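You operate a simulated robot arm through the tools that you are given. There is no shell and no other tool. Be economical: measure what you need, move in short steps, check, and stop when the job is done.

You run a simulated two-armed robot. Do the job below in one go: nothing can be reset, and whatever is moved stays where it is left.

JOB
Shut out the sun: window shut and latched, blind down, slats shut.
Fine: latch the window before the blind comes down; the sun patch on the floor is gone.

The check looks at the end state, three seconds after you hand in, the way a careful person would. Anything else that was tipped, shoved, dropped, spilled or broken makes it a failure.

ROBOT AND FRAMES
Two 6-joint arms with two-finger grippers on one trunk, on a base that drives. Base frame: it is fixed to the floor where the robot stands at the start and does not move with it; the origin is under the middle of the robot, x ahead of it, y to its left, z up; the surface under the hand at the start is at about z = 420. Lengths are in mm, angles in rad, forces in N, time in s.
The left shoulder is at the start at [60, 143, 650], the right one opposite. With the tool pointing down near the work surface each hand reaches from about 300 to 700 mm from the robot's upright axis, wherever it stands, measured 20 degrees to its own side. Places, roughly: blind toggle [600, 600, 500]; blind wand [600, 300, 1600]; sun patch [-100, 100, 0]; window latch [700, 200, 1200]; window sash [800, -100, 1500]. Payload 2.45 kg a hand.
The tool frame of a hand sits at the grasp point between the pads (the TCP): z along the fingers, y along the line on which they close. The tips reach 26 mm beyond it. The gripper opens to 96 mm. The gripper's body begins 69 mm behind the TCP.
Orientation is told as [roll, pitch, yaw] about the base's x, y, z axes, in that order, counted from this pose: with the fingers straight down and closing along the base's y, the tool's x points along the base's -x, its y along +y and its z along -z.

CONTROLS
- The arms move only by the tool servo_tool. It takes "left_deltas", "right_deltas" or both (then of equal length, played together; a hand with none holds still); each is a list of rows, each a list of 7 numbers: the finger opening in mm, from 0 to 96, then the shift along the tool's x, y, z in mm, then the turn, a rotation vector about the tool's x, y, z in rad. In form: [[gripper, dx, dy, dz, ax, ay, az], ...]. A call has 1 to 10 rows; each row shifts and turns the commanded pose from where the row before left it, along the tool's axes as they then stand. A row lasts 0.2 s, in which the tool goes at most 50 mm and 0.15 rad; a call with a longer step from one row to the next is refused whole, and so is a gripper value outside its range. A pose out of reach is approached as far as the arm can. The call stops where the force on the tool passes 90 N (or 10 N more than at its start, if that is more) or the arm is blocked; 0.2 s more then pass. The fingers move at their own pace and stop on an object; they squeeze with about 23 N. The grip force told is the motor's: it shows also when the fingers shut on nothing. Time passes only in rows, and 0.2 s behind the last, so rows that do not move let the fingers close. It gives the time, the measured TCP pose, the force on the tool (base axes), the opening and the grip force at its end, in the units of the frame above (readings bear some noise), with the torque about the TCP (base axes, N m) and any sound that the robot's microphone picked up.
- Cameras (640 x 400 px; columns grow to the right, rows downward): "scene" is now at [136.7, 56.7, 1303.6]; the picture's right is [0.59, -0.81, -0.00], its down [-0.25, -0.18, -0.95] and it looks along [0.77, 0.56, -0.31] (base axes); focal length 214 px, centre (320, 200). "left" rides on the left gripper at [82, -3, -98] in its tool frame; the picture's right is [0.04, 1.00, 0.00], its down [-0.73, 0.03, -0.68] and it looks along [-0.68, 0.03, 0.73] (tool axes); focal length 256 px, centre (320, 200). "right" rides on the right gripper at [82, 3, -98] in its tool frame; the picture's right is [-0.04, 1.00, 0.00], its down [-0.73, -0.03, -0.68] and it looks along [-0.68, -0.03, 0.73] (tool axes); focal length 256 px, centre (320, 200). There is no depth. A picture from a camera that has moved, and an enlarged one, comes with that camera's place and axes in the base frame and with its lens.
- capture(camera): a new picture of that camera. It takes no simulated time.
- slide_trunk(by): slides the trunk up (or, below 0, down) by that many mm; the arms and the scene camera ride with it, the base frame stays. It gives what a move gives, with no picture.
- roll_base(legs): drives the robot by 1 to 6 legs, each [ahead, turn to the left] in mm and rad, along the robot's own axes; the way and the turn of a leg run together, so that a leg with both is an arc; at most 1500 mm and 3.142 rad a leg. The arms and the cameras ride along, it lands a little off, and it stops where it bumps. It gives what a move gives.
- turn_head(pan, tilt): turns the head with the scene camera to pan (to the left, within 1.501 rad either way) and tilt (down, from -0.506 to 1.204), counted from straight ahead of the robot. It gives what a move gives.
- zoom(camera, box): a new picture of the part [left, top, right, bottom] of that camera's present view, enlarged. It takes no simulated time.
- sign_off(): hands the job in; it is judged then, once.

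Go step by step. Nothing tells you exact positions but the pictures and the camera data: compare them with the known pose of the tool, close in by small moves and look again before you grip or let go. The budget is 120 turns and 108 pictures, counting those below and the enlarged ones. Unless the task says otherwise, let go and move clear before handing in, and close with one line.

The tools are called after ">>>" as a command line: name --argument value ..., lists and objects as JSON in quotes. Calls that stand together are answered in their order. servo_tool: Moves the arms, as the interface text tells. Its arguments: {"type":"object","properties":{"left_deltas":{"type":"array","items":{"type":"array","items":{"type":"number"}}},"right_deltas":{"type":"array","items":{"type":"array","items":{"type":"number"}}}},"required":[]} The other tools are called the same way: slide_trunk (by) slides the trunk up or down; roll_base (legs) drives the base; turn_head (pan, tilt) turns the head that bears the scene camera; capture (camera) takes a picture; zoom (camera, box) takes an enlarged picture of a part of a camera's view; sign_off () hands the job in.

At the start:

```text
time: 0.0
left_ee_pos: [369.8, 511.6, 998.8]
left_orientation: [-0.001, -0.001, -0.001]
left_contact_force: [0.8, -0.6, -0.4]
left_moment: [0.0, 0.0, -0.03]
left_finger_gap: 95.8
left_gripper_force: 0.1
right_ee_pos: [370.8, 2.5, 998.7]
right_orientation: [-0.001, -0.001, 0.0]
right_contact_force: [0.2, 0.4, 0.0]
right_moment: [0.0, 0.01, -0.01]
right_finger_gap: 96.1
right_gripper_force: 0.1
trunk travel left (down, up): [-275.0, 315.0]
robot x, y, heading: [0.2, 3.4, 0.0]
head pan, tilt: [0.632, 0.314]
```

scene: 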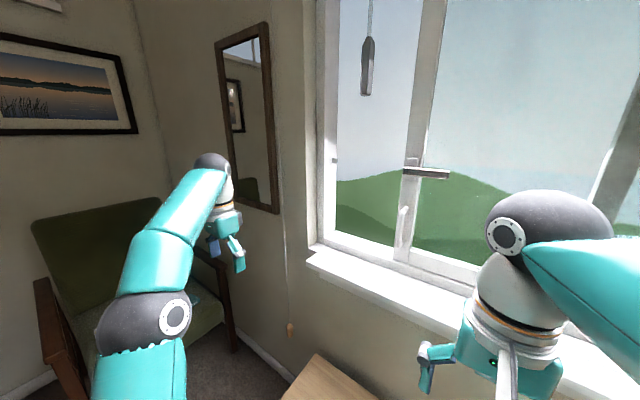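
right: 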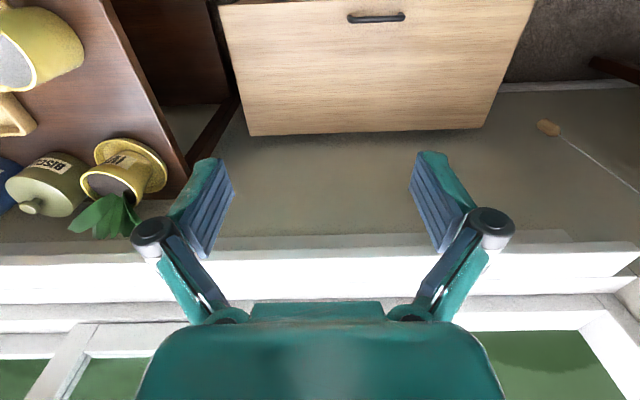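
left: 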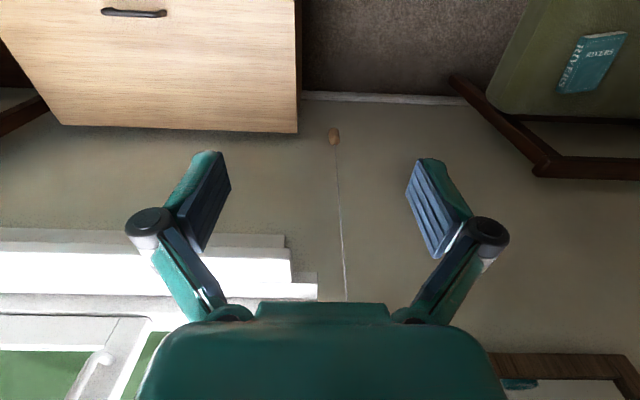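

I see the window ahead with a wand hanging at its upper left, a cord with a wooden toggle lower left, and a latch handle on the sash. I'll look around with the head first.

>>> turn_head --pan 0.2 --tilt -0.3

>>> capture --camera "scene"

>>> turn_head --pan 0.0 --tilt 0.3

>>> capture --camera "scene"

```text
time: 1.0
left_ee_pos: [369.2, 511.7, 998.4]
left_orientation: [0.001, -0.002, -0.002]
left_contact_force: [-1.3, -0.1, -0.1]
left_moment: [0.02, -0.01, 0.01]
left_finger_gap: 96.1
left_gripper_force: 0.0
right_ee_pos: [371.5, 4.4, 999.3]
right_orientation: [-0.001, 0.001, -0.001]
right_contact_force: [0.2, -0.4, -0.6]
right_moment: [-0.01, 0.02, 0.04]
right_finger_gap: 96.1
right_gripper_force: 0.1
trunk travel left (down, up): [-275.0, 315.0]
robot x, y, heading: [-2.5, 0.3, -0.001]
head pan, tilt: [0.201, -0.3]
```

```text
104 pictures are left
camera scene: at [138.4, 17.4, 1358.1], right [0.2, -0.98, 0.0], down [0.29, 0.06, -0.96], along [0.94, 0.19, 0.29], focal length 214 px, centre (320, 200)
```

scene: 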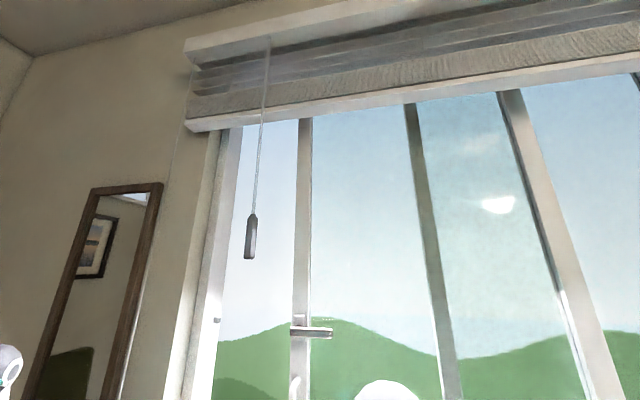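

```text
time: 2.0
left_ee_pos: [368.4, 511.8, 998.3]
left_orientation: [-0.001, 0.001, -0.002]
left_contact_force: [-0.3, -0.1, -0.1]
left_moment: [-0.01, -0.01, 0.0]
left_finger_gap: 96.1
left_gripper_force: 0.0
right_ee_pos: [370.3, 2.9, 999.4]
right_orientation: [-0.002, 0.002, 0.001]
right_contact_force: [-0.2, -0.3, -1.2]
right_moment: [0.0, 0.0, 0.0]
right_finger_gap: 95.9
right_gripper_force: 0.1
trunk travel left (down, up): [-275.0, 315.0]
robot x, y, heading: [1.3, 2.5, 0.002]
head pan, tilt: [0.0, 0.3]
```

```text
103 pictures are left
camera scene: at [154.7, 1.7, 1305.0], right [0.0, -1.0, 0.0], down [-0.3, 0.0, -0.96], along [0.96, 0.0, -0.3], focal length 214 px, centre (320, 200)
```

scene: 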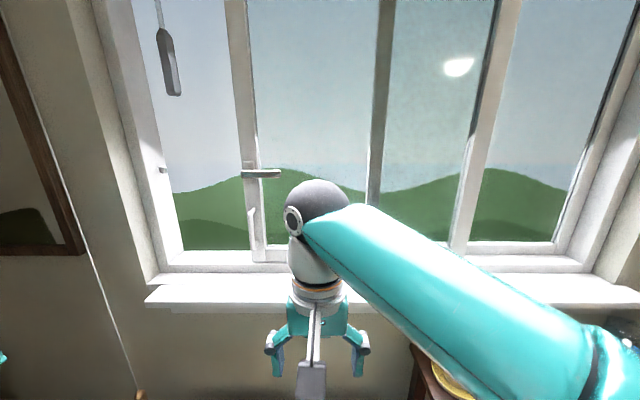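

A sliding sash seems to stand open, with its stile and latch handle about 250 px in and a keeper on the left jamb. I'll zoom in on these.

>>> zoom --camera "scene" --box '[120, 100, 320, 280]'

>>> turn_head --pan 0.3 --tilt -0.45

>>> capture --camera "scene"

>>> turn_head --pan 0.3 --tilt 1.1

>>> capture --camera "scene"

```text
2.22 times, centred on (220, 190) of scene
camera zoom: at [154.7, 1.7, 1305.0], right [0.0, -1.0, 0.0], down [-0.3, 0.0, -0.96], along [0.96, 0.0, -0.3], focal length 477 px, centre (542, 222)
```

zoom: 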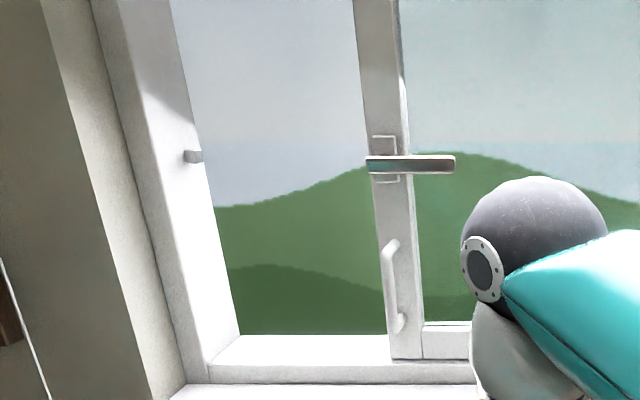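

```text
time: 3.1
left_ee_pos: [368.9, 509.0, 999.9]
left_orientation: [0.0, 0.0, 0.0]
left_contact_force: [-0.1, -0.6, -0.6]
left_moment: [-0.02, -0.01, 0.03]
left_finger_gap: 96.2
left_gripper_force: 0.0
right_ee_pos: [370.7, 3.1, 997.7]
right_orientation: [0.001, -0.001, 0.001]
right_contact_force: [-0.9, 0.3, 0.5]
right_moment: [-0.01, 0.0, 0.0]
right_finger_gap: 96.3
right_gripper_force: 0.0
trunk travel left (down, up): [-275.0, 315.0]
robot x, y, heading: [-0.1, 2.5, -0.0]
head pan, tilt: [0.3, -0.45]
```

```text
101 pictures are left
camera scene: at [128.5, 22.4, 1369.3], right [0.3, -0.96, 0.0], down [0.41, 0.13, -0.9], along [0.86, 0.27, 0.43], focal length 214 px, centre (320, 200)
```

scene: 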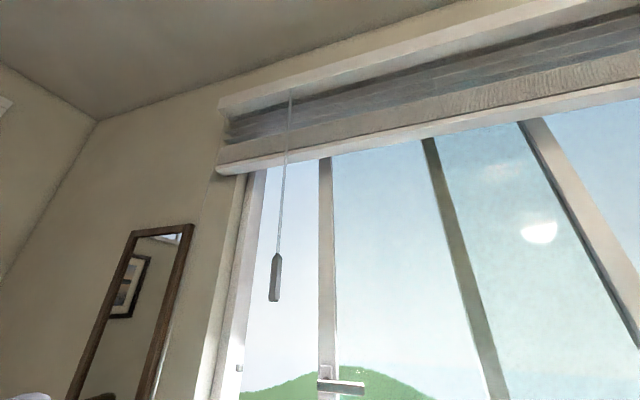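

```text
time: 4.7
left_ee_pos: [368.8, 511.8, 999.2]
left_orientation: [0.0, 0.001, 0.0]
left_contact_force: [-0.1, -0.8, -0.7]
left_moment: [-0.01, 0.01, 0.0]
left_finger_gap: 96.0
left_gripper_force: 0.1
right_ee_pos: [371.3, 3.8, 998.7]
right_orientation: [-0.002, 0.001, 0.0]
right_contact_force: [0.6, -0.7, 0.3]
right_moment: [0.02, 0.0, -0.01]
right_finger_gap: 95.8
right_gripper_force: 0.0
trunk travel left (down, up): [-275.0, 315.0]
robot x, y, heading: [1.2, -1.3, 0.002]
head pan, tilt: [0.3, 1.1]
```

```text
100 pictures are left
camera scene: at [121.7, 20.3, 1238.8], right [0.3, -0.96, 0.0], down [-0.85, -0.26, -0.45], along [0.43, 0.13, -0.89], focal length 214 px, centre (320, 200)
```

scene: 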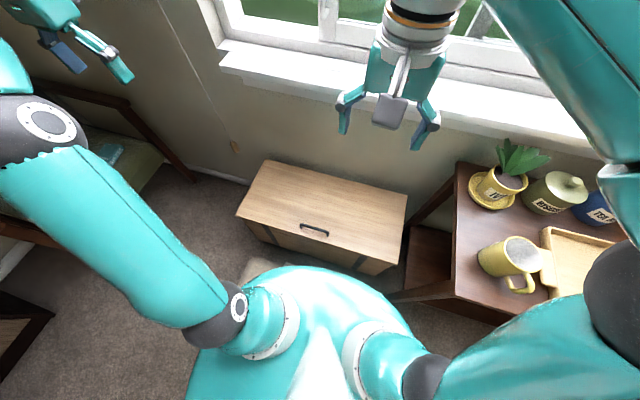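

The sash must slide about 190 mm to the left (+y). Its grab handle is at about (665, 180, 1010–1120) and its latch at about (672, 190, 1212). I'll raise the trunk and turn the left hand to point forward.

>>> slide_trunk --by 150

>>> servo_tool --left_deltas '[[96, 0, -25, 0, 0, -0.15, 0], [96, 0, -25, 0, 0, -0.15, 0], [96, 0, -25, 0, 0, -0.15, 0], [96, 0, -25, 0, 0, -0.15, 0], [96, 0, -25, 0, 0, -0.15, 0], [96, 0, -25, 0, 0, -0.15, 0], [96, 0, -25, 0, 0, -0.15, 0], [96, 0, -25, 0, 0, -0.15, 0], [96, 0, -25, 0, 0, -0.15, 0], [96, 0, -25, 0, 0, -0.15, 0]]'

>>> turn_head --pan 0.3 --tilt 0.45

>>> capture --camera "scene"

>>> capture --camera "left"

```text
time: 6.5
left_ee_pos: [369.9, 511.4, 1148.2]
left_orientation: [0.001, 0.0, 0.0]
left_contact_force: [0.9, 0.3, -0.5]
left_moment: [0.01, 0.04, 0.01]
left_finger_gap: 95.8
left_gripper_force: 0.0
right_ee_pos: [370.5, 2.4, 1150.1]
right_orientation: [0.0, 0.001, 0.001]
right_contact_force: [0.4, 0.1, 0.4]
right_moment: [-0.03, 0.01, -0.02]
right_finger_gap: 95.9
right_gripper_force: 0.1
trunk travel left (down, up): [-425.0, 165.0]
robot x, y, heading: [1.0, -0.2, -0.001]
head pan, tilt: [0.3, 1.1]
```

```text
time: 8.7
left_ee_pos: [371.0, 263.5, 1156.8]
left_orientation: [-0.083, -1.442, 0.006]
left_contact_force: [0.6, 0.5, 0.0]
left_moment: [0.02, -0.01, -0.01]
left_finger_gap: 95.8
left_gripper_force: 0.0
left hand out of reach, approached as far as the arm can: row 9, 10
right_ee_pos: [371.0, 2.8, 1148.9]
right_orientation: [0.001, 0.0, 0.0]
right_contact_force: [-0.3, 0.1, -0.3]
right_moment: [0.02, 0.02, -0.02]
right_finger_gap: 96.1
right_gripper_force: 0.0
trunk travel left (down, up): [-425.0, 165.0]
robot x, y, heading: [-2.3, -0.1, 0.006]
head pan, tilt: [0.3, 1.1]
```

```text
time: 9.7
left_ee_pos: [370.9, 264.5, 1157.6]
left_orientation: [-0.083, -1.438, 0.007]
left_contact_force: [0.2, -0.2, -0.7]
left_moment: [0.03, 0.0, 0.02]
left_finger_gap: 96.0
left_gripper_force: 0.1
right_ee_pos: [370.7, 3.1, 1150.1]
right_orientation: [-0.001, -0.001, 0.0]
right_contact_force: [0.7, 0.9, 0.9]
right_moment: [-0.02, -0.02, -0.01]
right_finger_gap: 95.8
right_gripper_force: 0.2
trunk travel left (down, up): [-425.0, 165.0]
robot x, y, heading: [3.4, -4.1, 0.005]
head pan, tilt: [0.3, 0.45]
```

```text
99 pictures are left
camera scene: at [148.9, 28.8, 1440.9], right [0.3, -0.96, 0.0], down [-0.42, -0.13, -0.9], along [0.86, 0.27, -0.44], focal length 214 px, centre (320, 200)
```

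scene: 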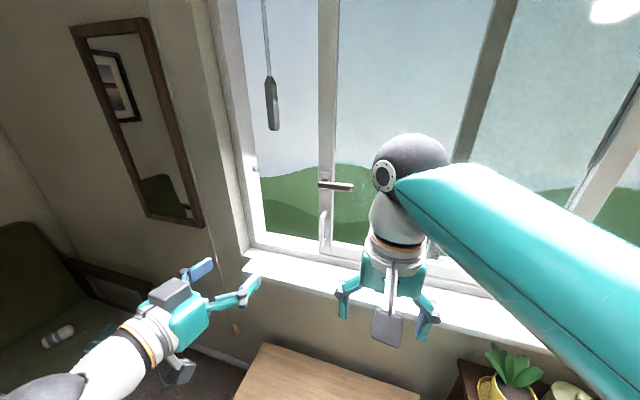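

```text
98 pictures are left
camera left: at [262.0, 268.6, 1090.0], right [0.07, 1.0, -0.05], down [-0.57, 0.08, 0.82], along [0.82, -0.03, 0.58], focal length 256 px, centre (320, 200)
```

left: 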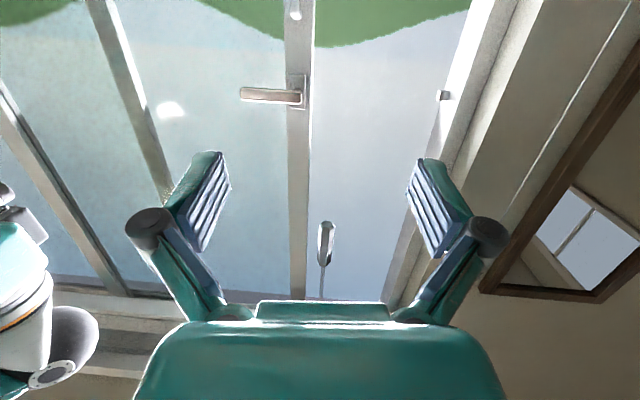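

The hand points forward now, with its camera below. I'll bring it in line with the sash handle at about z 1065 and stop short of it at x ≈ 540.

>>> servo_tool --left_deltas '[[96, 15, -13, 28, 0, -0.012, 0], [96, 15, -13, 28, 0, -0.012, 0], [96, 15, -13, 28, 0, -0.012, 0], [96, 15, -13, 28, 0, -0.012, 0], [96, 15, -13, 28, 0, -0.012, 0], [96, 15, -13, 28, 0, -0.012, 0]]'

>>> capture --camera "left"

>>> capture --camera "scene"

```text
time: 11.1
left_ee_pos: [527.9, 172.4, 1055.3]
left_orientation: [-0.211, -1.509, 0.136]
left_contact_force: [1.2, 0.8, 1.0]
left_moment: [0.0, -0.03, 0.02]
left_finger_gap: 95.8
left_gripper_force: 0.0
left hand out of reach, approached as far as the arm can: row 2
right_ee_pos: [371.4, 2.7, 1148.3]
right_orientation: [0.001, 0.002, -0.001]
right_contact_force: [-0.3, -0.5, -0.2]
right_moment: [0.01, 0.06, 0.01]
right_finger_gap: 96.0
right_gripper_force: 0.2
trunk travel left (down, up): [-425.0, 165.0]
robot x, y, heading: [1.4, -2.4, 0.004]
head pan, tilt: [0.3, 0.45]
```

```text
97 pictures are left
camera left: at [423.1, 177.3, 981.1], right [0.07, 1.0, -0.05], down [-0.63, 0.09, 0.77], along [0.77, -0.02, 0.63], focal length 256 px, centre (320, 200)
```

left: 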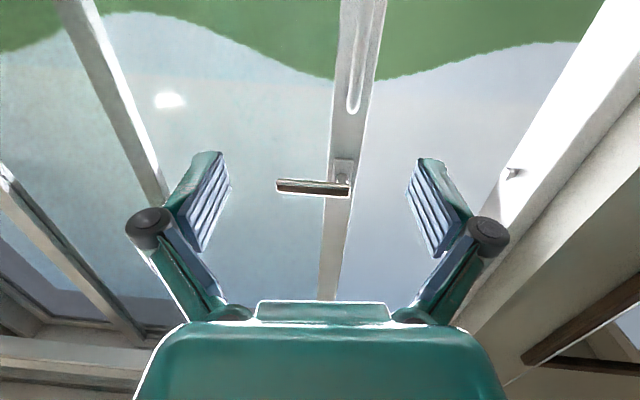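

```text
96 pictures are left
camera scene: at [150.3, 28.6, 1440.8], right [0.3, -0.96, 0.0], down [-0.42, -0.13, -0.9], along [0.86, 0.27, -0.44], focal length 214 px, centre (320, 200)
```

scene: 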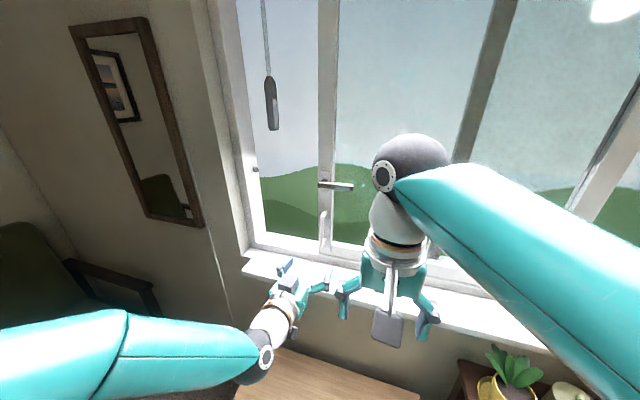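

Triangulating again puts the window plane farther away: the handle at about (740, 202, 933–1093) and the latch at about (732, 207, 1201). I'll advance level with the middle of the handle.

>>> servo_tool --left_deltas '[[96, 9, 7, 30, 0, -0.01, 0], [96, 9, 7, 30, 0, -0.01, 0], [96, 9, 7, 30, 0, -0.01, 0], [96, 9, 7, 30, 0, -0.01, 0]]'

>>> capture --camera "left"

>>> capture --camera "scene"

```text
time: 12.1
left_ee_pos: [646.8, 193.4, 1015.4]
left_orientation: [-0.546, -1.547, 0.471]
left_contact_force: [-0.5, 0.0, 0.7]
left_moment: [0.0, 0.04, -0.01]
left_finger_gap: 96.1
left_gripper_force: 0.2
right_ee_pos: [371.8, 3.0, 1149.1]
right_orientation: [0.0, 0.0, -0.002]
right_contact_force: [0.6, -0.1, -0.2]
right_moment: [-0.02, -0.01, 0.0]
right_finger_gap: 96.3
right_gripper_force: 0.0
trunk travel left (down, up): [-425.0, 165.0]
robot x, y, heading: [-2.5, -0.7, 0.002]
head pan, tilt: [0.3, 0.45]
```

```text
95 pictures are left
camera left: at [546.0, 196.7, 936.3], right [0.07, 1.0, -0.05], down [-0.66, 0.09, 0.75], along [0.75, -0.02, 0.66], focal length 256 px, centre (320, 200)
```

left: 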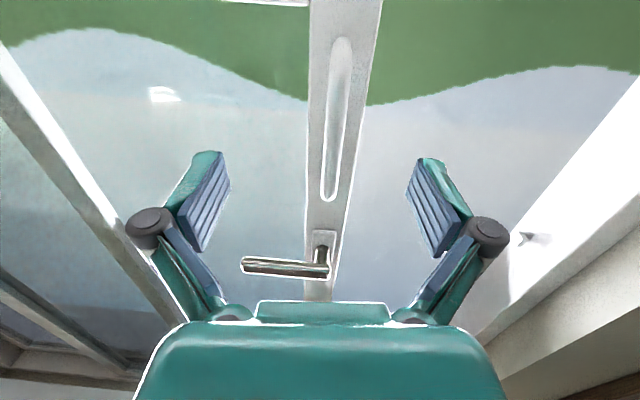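

```text
94 pictures are left
camera scene: at [150.0, 28.9, 1440.9], right [0.3, -0.96, 0.0], down [-0.42, -0.13, -0.9], along [0.86, 0.27, -0.44], focal length 214 px, centre (320, 200)
```

scene: 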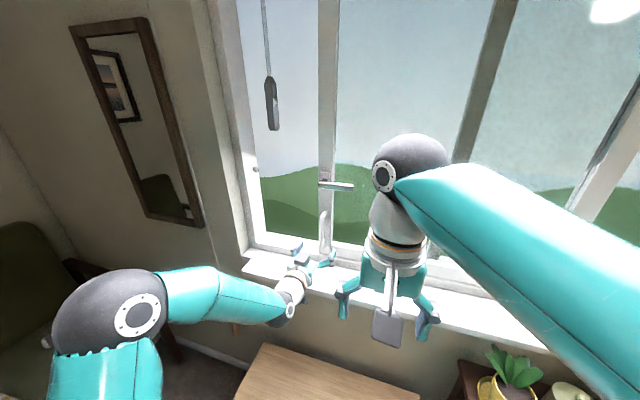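

The handle is lined up at about y 198, z 970–1099. I'll narrow the fingers and close in.

>>> servo_tool --left_deltas '[[60, -3, 3, 15, 0, 0, 0], [60, -3, 2, 20, 0, 0, 0], [60, 0, 0, 20, 0, 0, 0], [60, 0, 0, 15, 0, 0, 0], [60, 0, 0, 0, 0, 0, 0]]'

>>> capture --camera "left"

>>> zoom --camera "scene" --box '[220, 140, 420, 320]'

```text
time: 13.3
left_ee_pos: [717.8, 193.5, 1019.2]
left_orientation: [-0.573, -1.549, 0.498]
left_contact_force: [-0.3, -0.8, -0.5]
left_moment: [0.0, -0.02, 0.01]
left_finger_gap: 60.1
left_gripper_force: 0.1
right_ee_pos: [371.6, 3.6, 1148.7]
right_orientation: [-0.001, 0.0, -0.001]
right_contact_force: [0.2, 0.6, 0.1]
right_moment: [0.04, 0.0, 0.0]
right_finger_gap: 95.9
right_gripper_force: 0.1
trunk travel left (down, up): [-425.0, 165.0]
robot x, y, heading: [1.8, -2.4, 0.001]
head pan, tilt: [0.3, 0.45]
```

```text
93 pictures are left
camera left: at [616.5, 196.6, 940.6], right [0.07, 1.0, -0.05], down [-0.66, 0.09, 0.75], along [0.75, -0.02, 0.66], focal length 256 px, centre (320, 200)
```

left: 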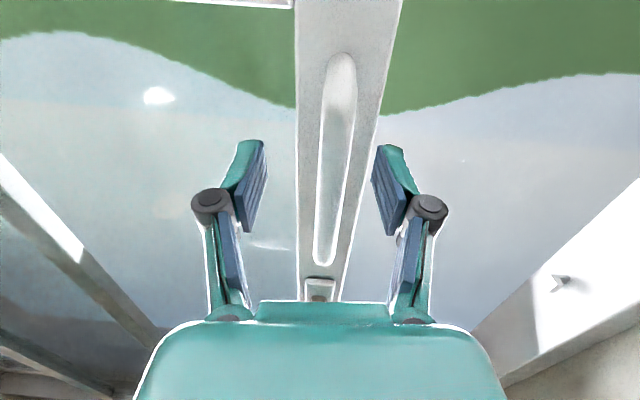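

```text
2.22 times, centred on (320, 230) of scene
camera zoom: at [149.3, 28.8, 1441.0], right [0.3, -0.96, 0.0], down [-0.42, -0.13, -0.9], along [0.86, 0.27, -0.44], focal length 477 px, centre (320, 133)
```

zoom: 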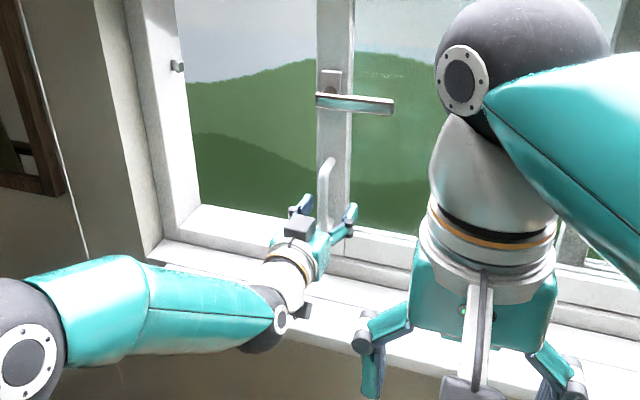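

The handle lies between the fingers, slightly toward +y. I'll move 25 mm further in and close gently.

>>> servo_tool --left_deltas '[[60, 0, 6, 12, 0, 0, 0], [60, 0, 0, 12, 0, 0, 0], [5, 0, 0, 0, 0, 0, 0], [5, 0, 0, 0, 0, 0, 0], [5, 0, 0, 0, 0, 0, 0]]'

>>> capture --camera "left"

```text
time: 14.5
left_ee_pos: [739.7, 198.1, 1018.1]
left_orientation: [-0.555, -1.548, 0.478]
left_contact_force: [-0.5, 4.9, 0.6]
left_moment: [0.83, 0.2, 0.89]
left_finger_gap: 48.1
left_gripper_force: 45.2
right_ee_pos: [371.8, 3.3, 1149.8]
right_orientation: [-0.001, -0.001, 0.0]
right_contact_force: [-0.7, 0.7, -0.7]
right_moment: [-0.01, -0.02, 0.05]
right_finger_gap: 95.8
right_gripper_force: 0.0
trunk travel left (down, up): [-425.0, 165.0]
robot x, y, heading: [0.6, 1.9, 0.003]
head pan, tilt: [0.3, 0.45]
```

```text
91 pictures are left
camera left: at [640.0, 201.6, 939.1], right [0.07, 1.0, -0.05], down [-0.66, 0.09, 0.75], along [0.75, -0.02, 0.66], focal length 256 px, centre (320, 200)
```

left: 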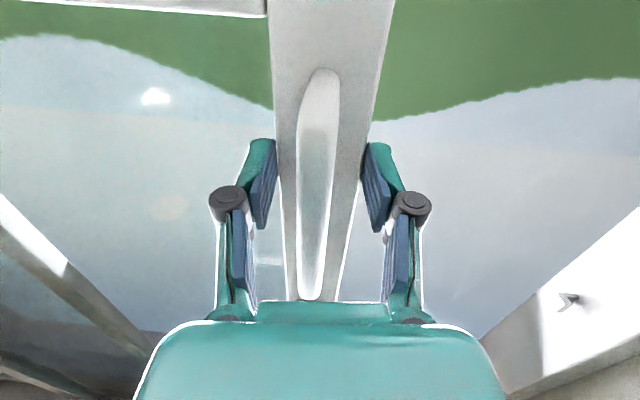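

The fingers hold the stile itself (48 mm wide). I'll slide the sash toward +y most of the way in this grip.

>>> servo_tool --left_deltas '[[5, 0, 15, -1, 0, 0, 0], [5, 0, 20, -1.4, 0, 0, 0], [5, 0, 20, -1.4, 0, 0, 0], [5, 0, 20, -1.4, 0, 0, 0], [5, 0, 20, -1.4, 0, 0, 0], [5, 0, 20, -1.4, 0, 0, 0], [5, 0, 20, -1.4, 0, 0, 0]]'

>>> capture --camera "left"

>>> capture --camera "scene"

```text
time: 16.1
left_ee_pos: [741.2, 333.0, 1018.3]
left_orientation: [-0.568, -1.551, 0.494]
left_contact_force: [-6.6, 2.5, 0.7]
left_moment: [1.64, -0.12, -0.3]
left_finger_gap: 48.2
left_gripper_force: 45.0
right_ee_pos: [369.3, 2.7, 1148.3]
right_orientation: [0.0, -0.001, 0.0]
right_contact_force: [0.0, 0.2, -0.8]
right_moment: [-0.03, -0.01, 0.0]
right_finger_gap: 95.9
right_gripper_force: 0.0
trunk travel left (down, up): [-425.0, 165.0]
robot x, y, heading: [2.0, -1.1, -0.005]
head pan, tilt: [0.3, 0.45]
```

```text
90 pictures are left
camera left: at [640.1, 336.5, 938.8], right [0.07, 1.0, -0.05], down [-0.66, 0.09, 0.74], along [0.75, -0.02, 0.67], focal length 256 px, centre (320, 200)
```

left: 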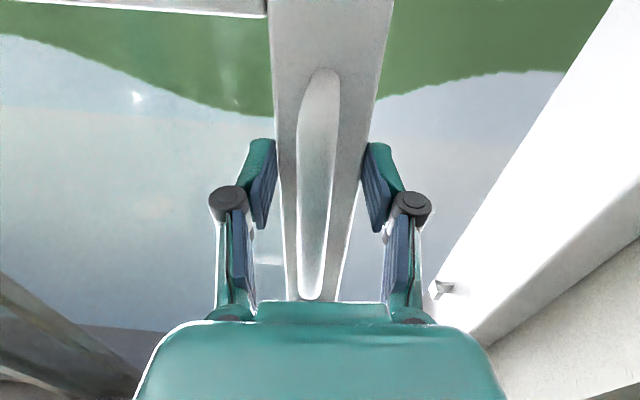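

```text
89 pictures are left
camera scene: at [148.2, 29.0, 1441.1], right [0.3, -0.96, 0.0], down [-0.42, -0.13, -0.9], along [0.86, 0.27, -0.43], focal length 214 px, centre (320, 200)
```

scene: 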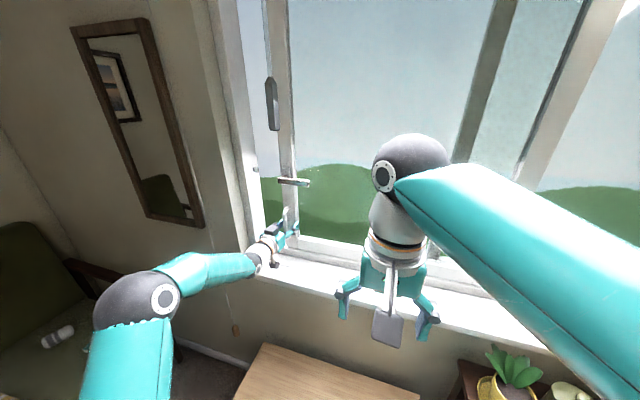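

The sash slides smoothly, with roughly 90 mm left. I'll go 45 mm more and check the clearance.

>>> servo_tool --left_deltas '[[5, 0, 15, -1, 0, 0, 0], [5, 0, 15, -1, 0, 0, 0], [5, 0, 15, -1, 0, 0, 0], [5, 0, 0, 0, 0, 0, 0]]'

>>> capture --camera "left"

>>> zoom --camera "scene" --box '[200, 140, 340, 266]'

```text
time: 17.1
left_ee_pos: [741.4, 377.9, 1016.5]
left_orientation: [-0.587, -1.553, 0.511]
left_contact_force: [-6.5, 0.3, 3.7]
left_moment: [1.34, -0.23, 0.01]
left_finger_gap: 47.9
left_gripper_force: 45.1
right_ee_pos: [370.9, 3.8, 1150.2]
right_orientation: [0.0, 0.0, -0.001]
right_contact_force: [0.0, -0.9, -0.6]
right_moment: [0.0, -0.03, 0.0]
right_finger_gap: 95.8
right_gripper_force: 0.0
trunk travel left (down, up): [-425.0, 165.0]
robot x, y, heading: [-4.3, 2.2, -0.003]
head pan, tilt: [0.3, 0.45]
```

```text
88 pictures are left
camera left: at [640.4, 381.2, 938.7], right [0.07, 1.0, -0.05], down [-0.66, 0.09, 0.74], along [0.75, -0.02, 0.67], focal length 256 px, centre (320, 200)
```

left: 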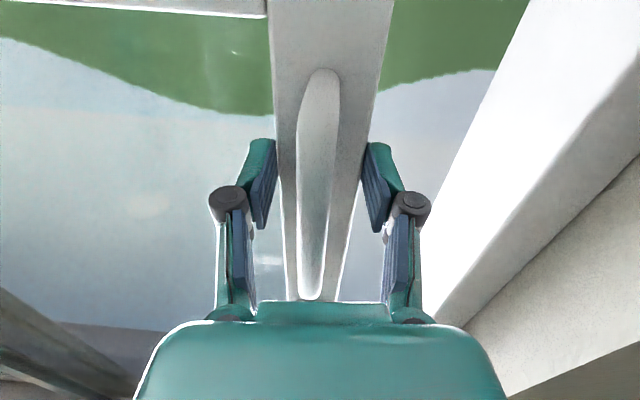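

```text
3.17 times, centred on (270, 203) of scene
camera zoom: at [148.0, 28.5, 1441.2], right [0.3, -0.96, 0.0], down [-0.42, -0.13, -0.9], along [0.86, 0.27, -0.43], focal length 681 px, centre (479, 190)
```

zoom: 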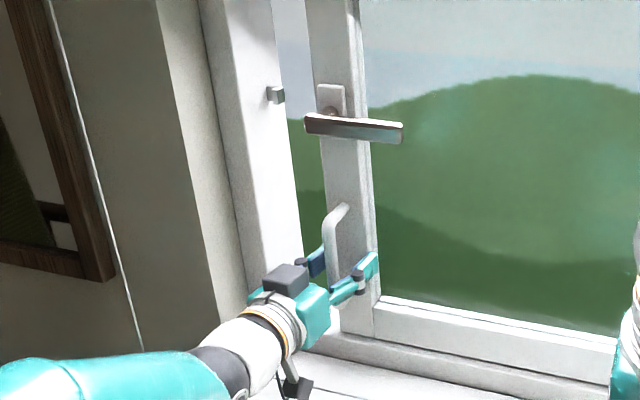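

About 45 mm of gap remains, and the left finger would be pinched. I'll release, back off, shift to the right side of the stile with the fingers closed, and push it home.

>>> servo_tool --left_deltas '[[80, 0, 0, 0, 0, 0, 0], [80, 0, 0, 0, 0, 0, 0], [80, 0, 0, -30, 0, 0, 0], [80, 0, 0, -40, 0, 0, 0], [80, 0, 0, -30, 0, 0, 0], [0, 0, -30, 0, 0, 0, 0], [0, 0, -30, 0, 0, 0, 0], [0, 0, -10, 0, 0, 0, 0], [0, 0, 0, 0, 0, 0, 0]]'

>>> capture --camera "left"

```text
time: 19.1
left_ee_pos: [635.9, 314.1, 1018.9]
left_orientation: [-0.564, -1.549, 0.489]
left_contact_force: [0.2, 0.6, -0.2]
left_moment: [0.01, -0.01, 0.03]
left_finger_gap: 0.0
left_gripper_force: 22.9
right_ee_pos: [372.3, 3.1, 1149.1]
right_orientation: [-0.001, -0.001, -0.001]
right_contact_force: [0.4, -0.1, 0.1]
right_moment: [0.03, -0.01, 0.02]
right_finger_gap: 96.0
right_gripper_force: 0.1
trunk travel left (down, up): [-425.0, 165.0]
robot x, y, heading: [-1.9, 2.2, -0.003]
head pan, tilt: [0.3, 0.45]
```

```text
86 pictures are left
camera left: at [535.4, 317.4, 939.5], right [0.07, 1.0, -0.05], down [-0.66, 0.09, 0.75], along [0.75, -0.02, 0.66], focal length 256 px, centre (320, 200)
```

left: 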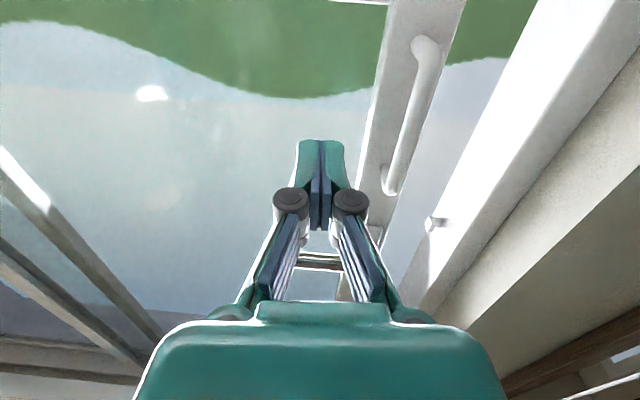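

The fingers are clear on the glass side. I'll advance beside the stile, then push +y.

>>> servo_tool --left_deltas '[[0, 0, 0, 30, 0, 0, 0], [0, 0, 0, 35, 0, 0, 0], [0, 0, 0, 35, 0, 0, 0], [0, 0, 18, -1, 0, 0, 0], [0, 0, 15, -1, 0, 0, 0], [0, 0, 15, -1, 0, 0, 0], [0, 0, 12, -1, 0, 0, 0]]'

>>> capture --camera "left"

>>> zoom --camera "scene" --box '[200, 140, 340, 266]'

```text
time: 20.7
left_ee_pos: [737.6, 368.2, 1015.9]
left_orientation: [-0.593, -1.549, 0.518]
left_contact_force: [0.1, 0.3, 0.0]
left_moment: [-0.01, -0.01, -0.03]
left_finger_gap: 0.0
left_gripper_force: 23.1
right_ee_pos: [370.2, 3.4, 1149.0]
right_orientation: [0.0, 0.002, 0.001]
right_contact_force: [1.0, -0.4, -0.4]
right_moment: [-0.02, -0.03, -0.02]
right_finger_gap: 95.9
right_gripper_force: 0.2
trunk travel left (down, up): [-425.0, 165.0]
robot x, y, heading: [-2.2, 2.3, 0.0]
head pan, tilt: [0.3, 0.45]
```

```text
85 pictures are left
camera left: at [636.2, 372.5, 937.8], right [0.07, 1.0, -0.05], down [-0.66, 0.09, 0.75], along [0.75, -0.02, 0.66], focal length 256 px, centre (320, 200)
```

left: 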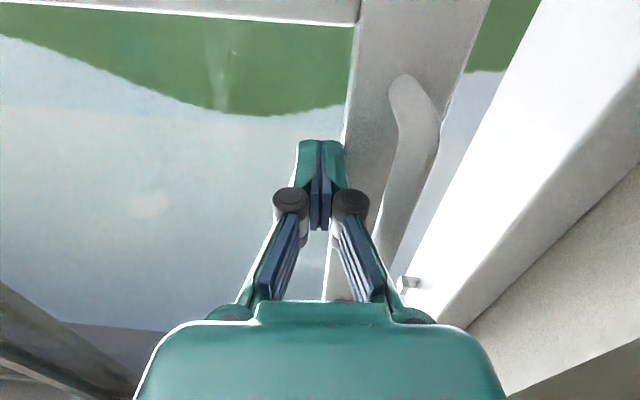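

```text
3.17 times, centred on (270, 203) of scene
camera zoom: at [149.5, 28.6, 1441.0], right [0.3, -0.96, 0.0], down [-0.42, -0.13, -0.9], along [0.86, 0.27, -0.44], focal length 681 px, centre (479, 190)
```

zoom: 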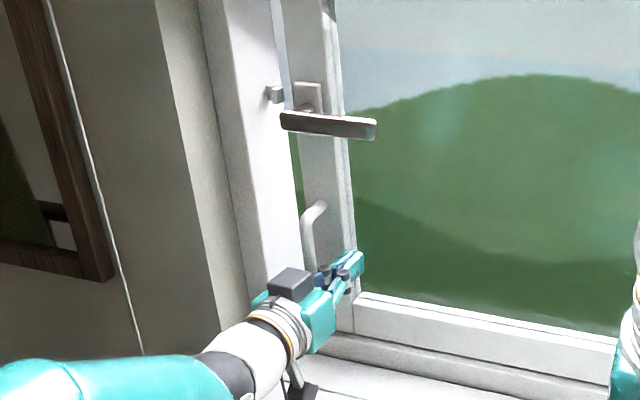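

The sash follows. I'll push until it stops.

>>> servo_tool --left_deltas '[[0, 0, 10, -0.7, 0, 0, 0], [0, 0, 10, -0.7, 0, 0, 0], [0, 0, 10, -0.7, 0, 0, 0], [0, 0, 6, -0.5, 0, 0, 0], [0, 0, 6, -0.5, 0, 0, 0]]'

>>> zoom --camera "scene" --box '[200, 140, 340, 266]'

```text
time: 21.9
left_ee_pos: [737.6, 409.5, 1015.0]
left_orientation: [-0.581, -1.55, 0.503]
left_contact_force: [0.8, -4.3, 2.3]
left_moment: [0.05, -0.05, -0.13]
left_finger_gap: 0.0
left_gripper_force: 22.7
right_ee_pos: [371.1, 1.4, 1149.6]
right_orientation: [-0.001, 0.0, -0.001]
right_contact_force: [1.0, -1.0, 0.4]
right_moment: [-0.01, 0.01, -0.01]
right_finger_gap: 95.9
right_gripper_force: 0.1
trunk travel left (down, up): [-425.0, 165.0]
robot x, y, heading: [3.3, -1.3, -0.001]
head pan, tilt: [0.3, 0.45]
```

```text
3.17 times, centred on (270, 203) of scene
camera zoom: at [149.2, 28.3, 1441.0], right [0.3, -0.96, 0.0], down [-0.42, -0.13, -0.9], along [0.86, 0.27, -0.44], focal length 681 px, centre (479, 190)
```

zoom: 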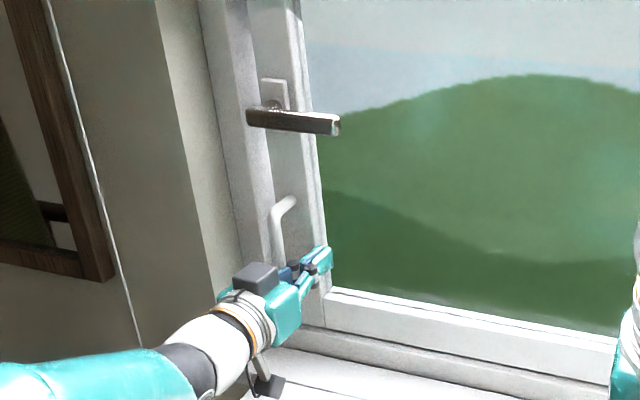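

It looks almost closed. A little more push will confirm the stop.

>>> servo_tool --left_deltas '[[0, 0, 5, -0.3, 0, 0, 0], [0, 0, 5, -0.3, 0, 0, 0], [0, 0, 5, -0.3, 0, 0, 0], [0, 0, 5, -0.3, 0, 0, 0], [0, 0, 0, 0, 0, 0, 0]]'

>>> zoom --camera "scene" --box '[200, 140, 340, 266]'

>>> capture --camera "left"

```text
time: 23.1
left_ee_pos: [737.6, 426.5, 1013.4]
left_orientation: [-0.487, -1.548, 0.408]
left_contact_force: [-10.0, -15.2, -2.5]
left_moment: [0.11, -0.04, -0.22]
left_finger_gap: 0.0
left_gripper_force: 23.1
right_ee_pos: [369.5, 2.0, 1149.7]
right_orientation: [0.002, 0.0, 0.0]
right_contact_force: [0.0, 0.4, -0.9]
right_moment: [0.0, -0.01, -0.05]
right_finger_gap: 96.0
right_gripper_force: 0.1
trunk travel left (down, up): [-425.0, 165.0]
robot x, y, heading: [-0.3, -1.8, -0.001]
head pan, tilt: [0.3, 0.45]
```

```text
3.17 times, centred on (270, 203) of scene
camera zoom: at [148.0, 26.7, 1441.1], right [0.3, -0.96, 0.0], down [-0.42, -0.13, -0.9], along [0.86, 0.27, -0.43], focal length 681 px, centre (479, 190)
```

zoom: 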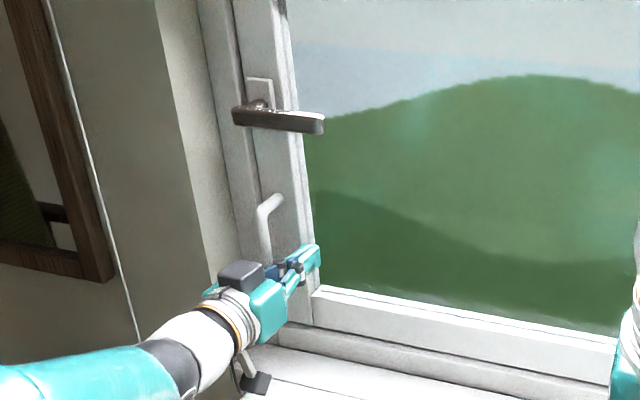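

```text
81 pictures are left
camera left: at [636.7, 430.4, 937.0], right [0.08, 1.0, -0.05], down [-0.66, 0.09, 0.75], along [0.75, -0.02, 0.66], focal length 256 px, centre (320, 200)
```

left: 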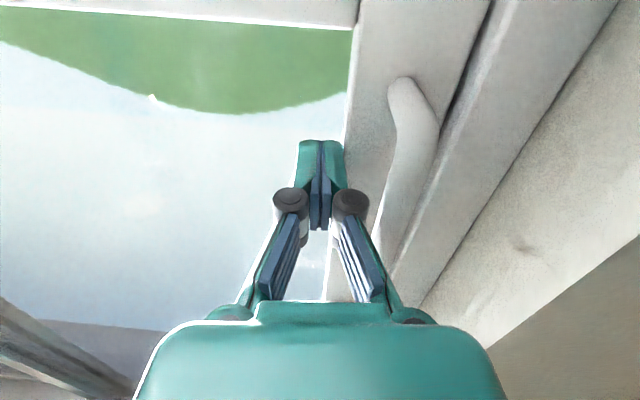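

It still moved, and force is building now. I'll push a little more to find the hard stop.

>>> servo_tool --left_deltas '[[0, 0, 5, -0.3, 0, 0, 0], [0, 0, 5, -0.3, 0, 0, 0], [0, 0, 5, -0.3, 0, 0, 0], [0, 0, 0, 0, 0, 0, 0]]'

>>> zoom --camera "scene" --box '[200, 140, 340, 266]'

```text
time: 24.1
left_ee_pos: [737.6, 427.9, 1015.8]
left_orientation: [-0.206, -1.546, 0.107]
left_contact_force: [-29.6, -56.1, -12.0]
left_moment: [0.18, -0.06, -1.02]
left_finger_gap: 0.0
left_gripper_force: 23.2
right_ee_pos: [369.2, -2.8, 1150.5]
right_orientation: [0.005, -0.002, -0.001]
right_contact_force: [0.4, -0.5, 0.2]
right_moment: [-0.01, 0.01, 0.0]
right_finger_gap: 95.9
right_gripper_force: 0.1
trunk travel left (down, up): [-425.0, 165.0]
robot x, y, heading: [-3.7, -2.7, -0.002]
head pan, tilt: [0.3, 0.45]
```

```text
3.17 times, centred on (270, 203) of scene
camera zoom: at [146.0, 21.3, 1441.4], right [0.29, -0.96, 0.0], down [-0.41, -0.12, -0.9], along [0.86, 0.27, -0.43], focal length 681 px, centre (479, 190)
```

zoom: 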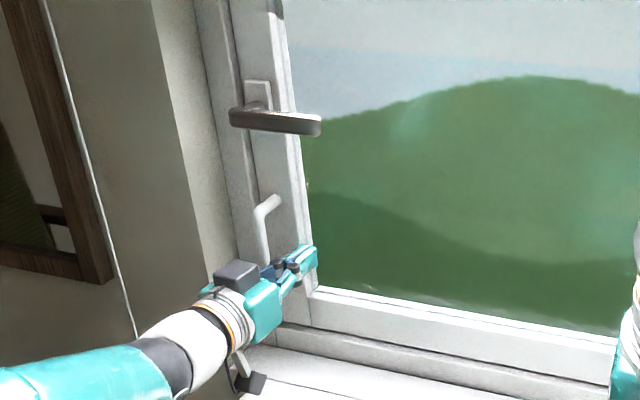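

The sash is hard against its stop. I'll back the hand off and take a close look at the latch.

>>> servo_tool --left_deltas '[[0, 0, -15, 0, 0, 0, 0], [0, 0, -15, 0, 0, 0, 0], [0, 0, 0, -30, 0, 0, 0], [0, 0, 0, -40, 0, 0, 0], [0, 0, 0, -40, 0, 0, 0], [0, 0, 0, -40, 0, 0, 0], [0, 0, 0, 0, 0, 0, 0]]'

>>> capture --camera "left"

>>> turn_head --pan 0.6 --tilt 0.3

>>> zoom --camera "scene" --box '[230, 110, 410, 240]'

```text
time: 25.7
left_ee_pos: [585.0, 426.4, 1018.9]
left_orientation: [-0.553, -1.548, 0.478]
left_contact_force: [0.1, -0.3, 0.2]
left_moment: [-0.02, 0.01, -0.01]
left_finger_gap: 0.0
left_gripper_force: 23.1
right_ee_pos: [371.8, 4.2, 1149.3]
right_orientation: [0.0, 0.002, 0.002]
right_contact_force: [0.4, -0.8, -0.6]
right_moment: [0.03, 0.0, 0.0]
right_finger_gap: 96.1
right_gripper_force: 0.1
trunk travel left (down, up): [-425.0, 165.0]
robot x, y, heading: [3.0, -1.4, 0.001]
head pan, tilt: [0.3, 0.45]
```

```text
79 pictures are left
camera left: at [483.8, 429.8, 939.5], right [0.07, 1.0, -0.05], down [-0.66, 0.09, 0.75], along [0.75, -0.02, 0.66], focal length 256 px, centre (320, 200)
```

left: 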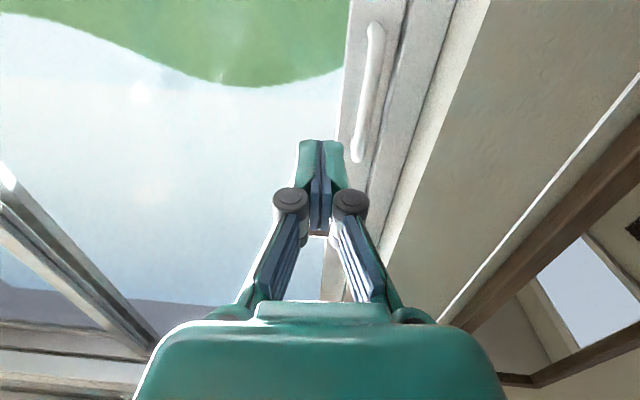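

```text
time: 26.5
left_ee_pos: [584.7, 426.6, 1018.4]
left_orientation: [-0.569, -1.549, 0.494]
left_contact_force: [-0.5, 0.0, 2.0]
left_moment: [-0.01, -0.03, 0.02]
left_finger_gap: 0.1
left_gripper_force: 23.0
right_ee_pos: [371.0, 3.0, 1148.9]
right_orientation: [0.0, 0.0, -0.001]
right_contact_force: [0.7, -0.3, 1.0]
right_moment: [-0.01, 0.04, 0.01]
right_finger_gap: 95.9
right_gripper_force: 0.0
trunk travel left (down, up): [-425.0, 165.0]
robot x, y, heading: [4.1, 0.6, -0.001]
head pan, tilt: [0.6, 0.3]
```

```text
3.08 times, centred on (320, 175) of scene
camera zoom: at [138.6, 54.4, 1454.9], right [0.56, -0.83, 0.0], down [-0.24, -0.17, -0.95], along [0.79, 0.54, -0.3], focal length 660 px, centre (320, 277)
```

zoom: 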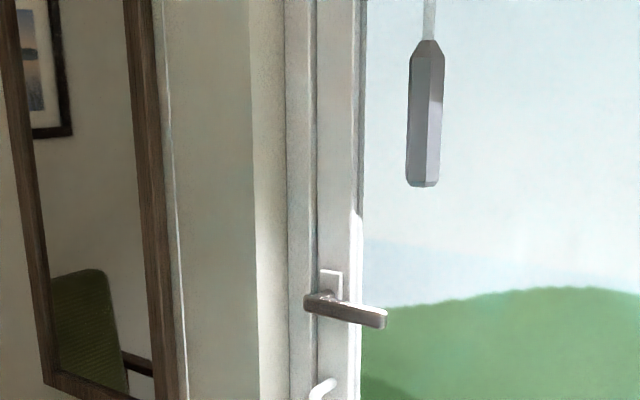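

The lever runs from its pivot at about y 445 to its tip at about (715, 363, 1206). I'll raise the trunk and bring the closed fingers above the lever tip so I can press it down.

>>> slide_trunk --by 160

>>> servo_tool --left_deltas '[[0, -20, -12, 0, 0, 0, 0], [0, -25, -12, 0, 0, 0, 0], [0, -25, -12, 5, 0, 0, 0], [0, -10, -8, 20, 0, 0, 0], [0, 0, 0, 0, 0, 0, 0]]'

>>> capture --camera "left"

>>> capture --camera "scene"

```text
time: 28.4
left_ee_pos: [585.8, 424.3, 1179.7]
left_orientation: [-0.571, -1.547, 0.492]
left_contact_force: [0.7, 0.1, -0.1]
left_moment: [-0.03, 0.01, -0.02]
left_finger_gap: 0.0
left_gripper_force: 23.1
right_ee_pos: [372.4, 3.1, 1309.7]
right_orientation: [0.0, 0.0, 0.0]
right_contact_force: [-0.3, 0.2, -0.4]
right_moment: [-0.01, 0.0, 0.01]
right_finger_gap: 95.9
right_gripper_force: 0.0
trunk travel left (down, up): [-585.0, 5.0]
robot x, y, heading: [-0.8, -1.1, -0.002]
head pan, tilt: [0.6, 0.3]
```

```text
time: 29.6
left_ee_pos: [608.3, 381.9, 1259.5]
left_orientation: [-0.593, -1.549, 0.518]
left_contact_force: [0.7, 0.1, -0.4]
left_moment: [-0.02, 0.01, 0.01]
left_finger_gap: 0.1
left_gripper_force: 22.6
right_ee_pos: [370.4, 2.9, 1309.5]
right_orientation: [0.0, 0.0, 0.002]
right_contact_force: [-0.6, -0.8, -0.3]
right_moment: [0.01, 0.02, 0.01]
right_finger_gap: 95.8
right_gripper_force: 0.1
trunk travel left (down, up): [-585.0, 5.0]
robot x, y, heading: [0.4, 0.7, 0.002]
head pan, tilt: [0.6, 0.3]
```

```text
77 pictures are left
camera left: at [507.1, 385.3, 1180.7], right [0.07, 1.0, -0.05], down [-0.66, 0.09, 0.75], along [0.75, -0.02, 0.66], focal length 256 px, centre (320, 200)
```

left: 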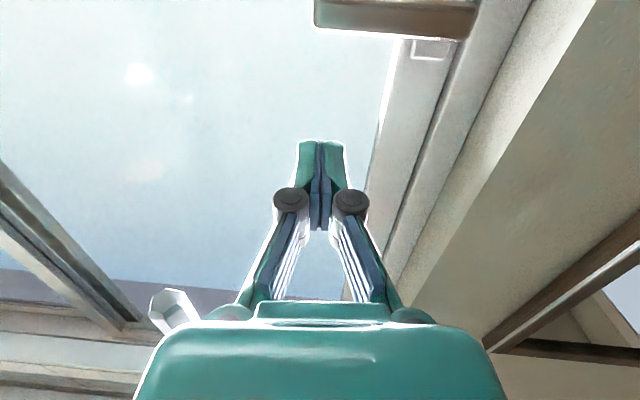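

```text
76 pictures are left
camera scene: at [137.7, 54.3, 1615.0], right [0.56, -0.83, 0.0], down [-0.24, -0.17, -0.96], along [0.79, 0.54, -0.3], focal length 214 px, centre (320, 200)
```

scene: 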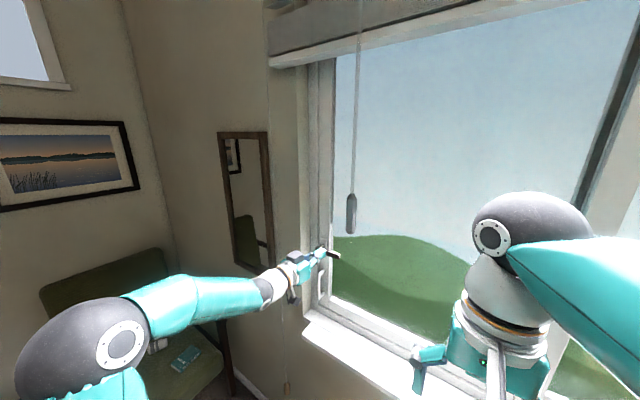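

The lever tip is at y ≈ 368, z ≈ 1201, just below and ahead of the fingers. I'll advance over it and press down.

>>> servo_tool --left_deltas '[[0, 0, 0, 35, 0, 0, 0], [0, 0, 0, 35, 0, 0, 0], [0, 0, 0, 30, 0, 0, 0], [0, 15, 0, 0, 0, 0, 0], [0, 15, 0, 0, 0, 0, 0], [0, 8, 0, 0, 0, 0, 0], [0, 8, 1, 0, 0, 0, 0], [0, 8, 2, 0, 0, 0, 0]]'

>>> capture --camera "left"

>>> turn_head --pan 0.6 --tilt 0.5

>>> zoom --camera "scene" --box '[250, 140, 410, 260]'

```text
time: 31.4
left_ee_pos: [705.0, 373.8, 1221.3]
left_orientation: [-3.112, -1.548, 3.038]
left_contact_force: [16.4, -6.1, 47.6]
left_moment: [0.01, -0.51, 0.14]
left_finger_gap: 6.1
left_gripper_force: 28.5
right_ee_pos: [369.2, -1.4, 1311.1]
right_orientation: [0.003, -0.003, 0.001]
right_contact_force: [0.1, -0.4, 0.8]
right_moment: [0.01, 0.0, 0.01]
right_finger_gap: 96.0
right_gripper_force: 0.1
trunk travel left (down, up): [-585.0, 5.0]
robot x, y, heading: [2.0, -0.3, -0.001]
head pan, tilt: [0.6, 0.3]
```

```text
75 pictures are left
camera left: at [607.9, 377.3, 1139.1], right [0.08, 1.0, -0.04], down [-0.69, 0.08, 0.72], along [0.72, -0.03, 0.69], focal length 256 px, centre (320, 200)
```

left: 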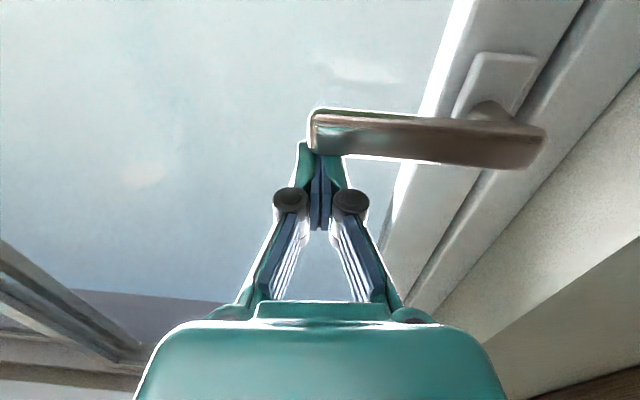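

```text
time: 32.1
left_ee_pos: [705.9, 372.2, 1221.5]
left_orientation: [3.136, -1.549, 3.07]
left_contact_force: [16.9, -5.0, 47.5]
left_moment: [0.1, -0.59, -0.1]
left_finger_gap: 6.0
left_gripper_force: 28.6
right_ee_pos: [368.3, 0.0, 1310.0]
right_orientation: [0.003, -0.002, 0.0]
right_contact_force: [-0.2, 0.3, 0.0]
right_moment: [-0.03, 0.02, 0.0]
right_finger_gap: 96.1
right_gripper_force: 0.1
trunk travel left (down, up): [-585.0, 5.0]
robot x, y, heading: [0.6, -1.5, 0.003]
head pan, tilt: [0.6, 0.499]
```

```text
3.33 times, centred on (330, 200) of scene
camera zoom: at [133.5, 48.5, 1597.1], right [0.56, -0.83, 0.0], down [-0.39, -0.27, -0.88], along [0.73, 0.5, -0.48], focal length 715 px, centre (287, 200)
```

zoom: 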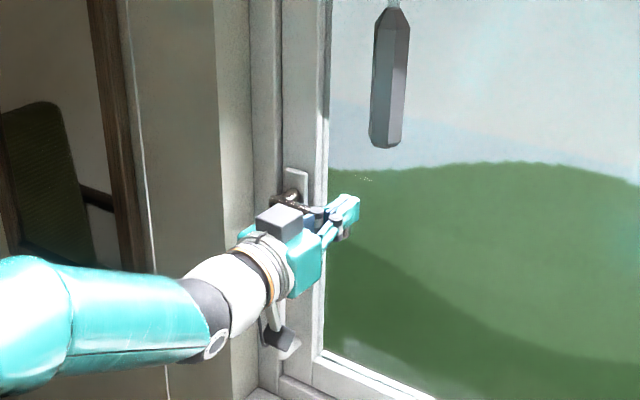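

Pressing down gave about 48 N with no turn, so that way is blocked. I'll go under the lever and push it up instead.

>>> servo_tool --left_deltas '[[0, -20, 0, 0, 0, 0, 0], [0, -15, 0, 0, 0, 0, 0], [0, 0, 0, -40, 0, 0, 0], [0, 0, 0, -40, 0, 0, 0], [0, 0, 0, -20, 0, 0, 0], [0, 30, 0, 0, 0, 0, 0], [0, 30, 0, 0, 0, 0, 0], [0, 30, 0, 0, 0, 0, 0], [0, 0, 0, 0, 0, 0, 0]]'

>>> capture --camera "left"

```text
time: 34.1
left_ee_pos: [605.6, 381.8, 1150.0]
left_orientation: [-0.551, -1.551, 0.474]
left_contact_force: [-0.9, 0.2, 0.4]
left_moment: [0.05, 0.03, 0.02]
left_finger_gap: 0.1
left_gripper_force: 28.7
right_ee_pos: [369.7, 3.0, 1309.1]
right_orientation: [-0.001, 0.001, 0.0]
right_contact_force: [-0.3, 0.2, 0.9]
right_moment: [-0.02, 0.02, 0.01]
right_finger_gap: 95.7
right_gripper_force: 0.2
trunk travel left (down, up): [-585.0, 5.0]
robot x, y, heading: [-1.7, 5.0, -0.003]
head pan, tilt: [0.6, 0.499]
```

```text
73 pictures are left
camera left: at [504.4, 385.8, 1071.2], right [0.07, 1.0, -0.05], down [-0.66, 0.09, 0.75], along [0.75, -0.02, 0.66], focal length 256 px, centre (320, 200)
```

left: 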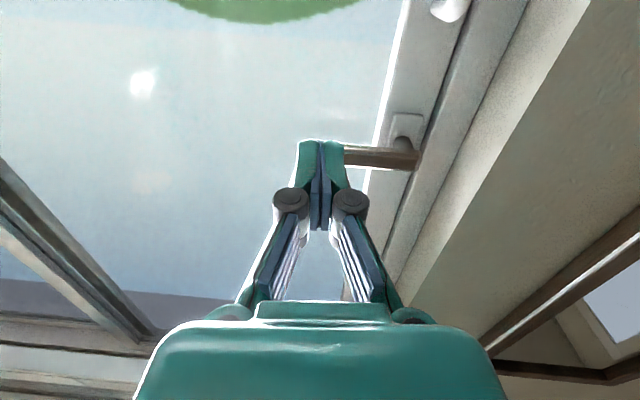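

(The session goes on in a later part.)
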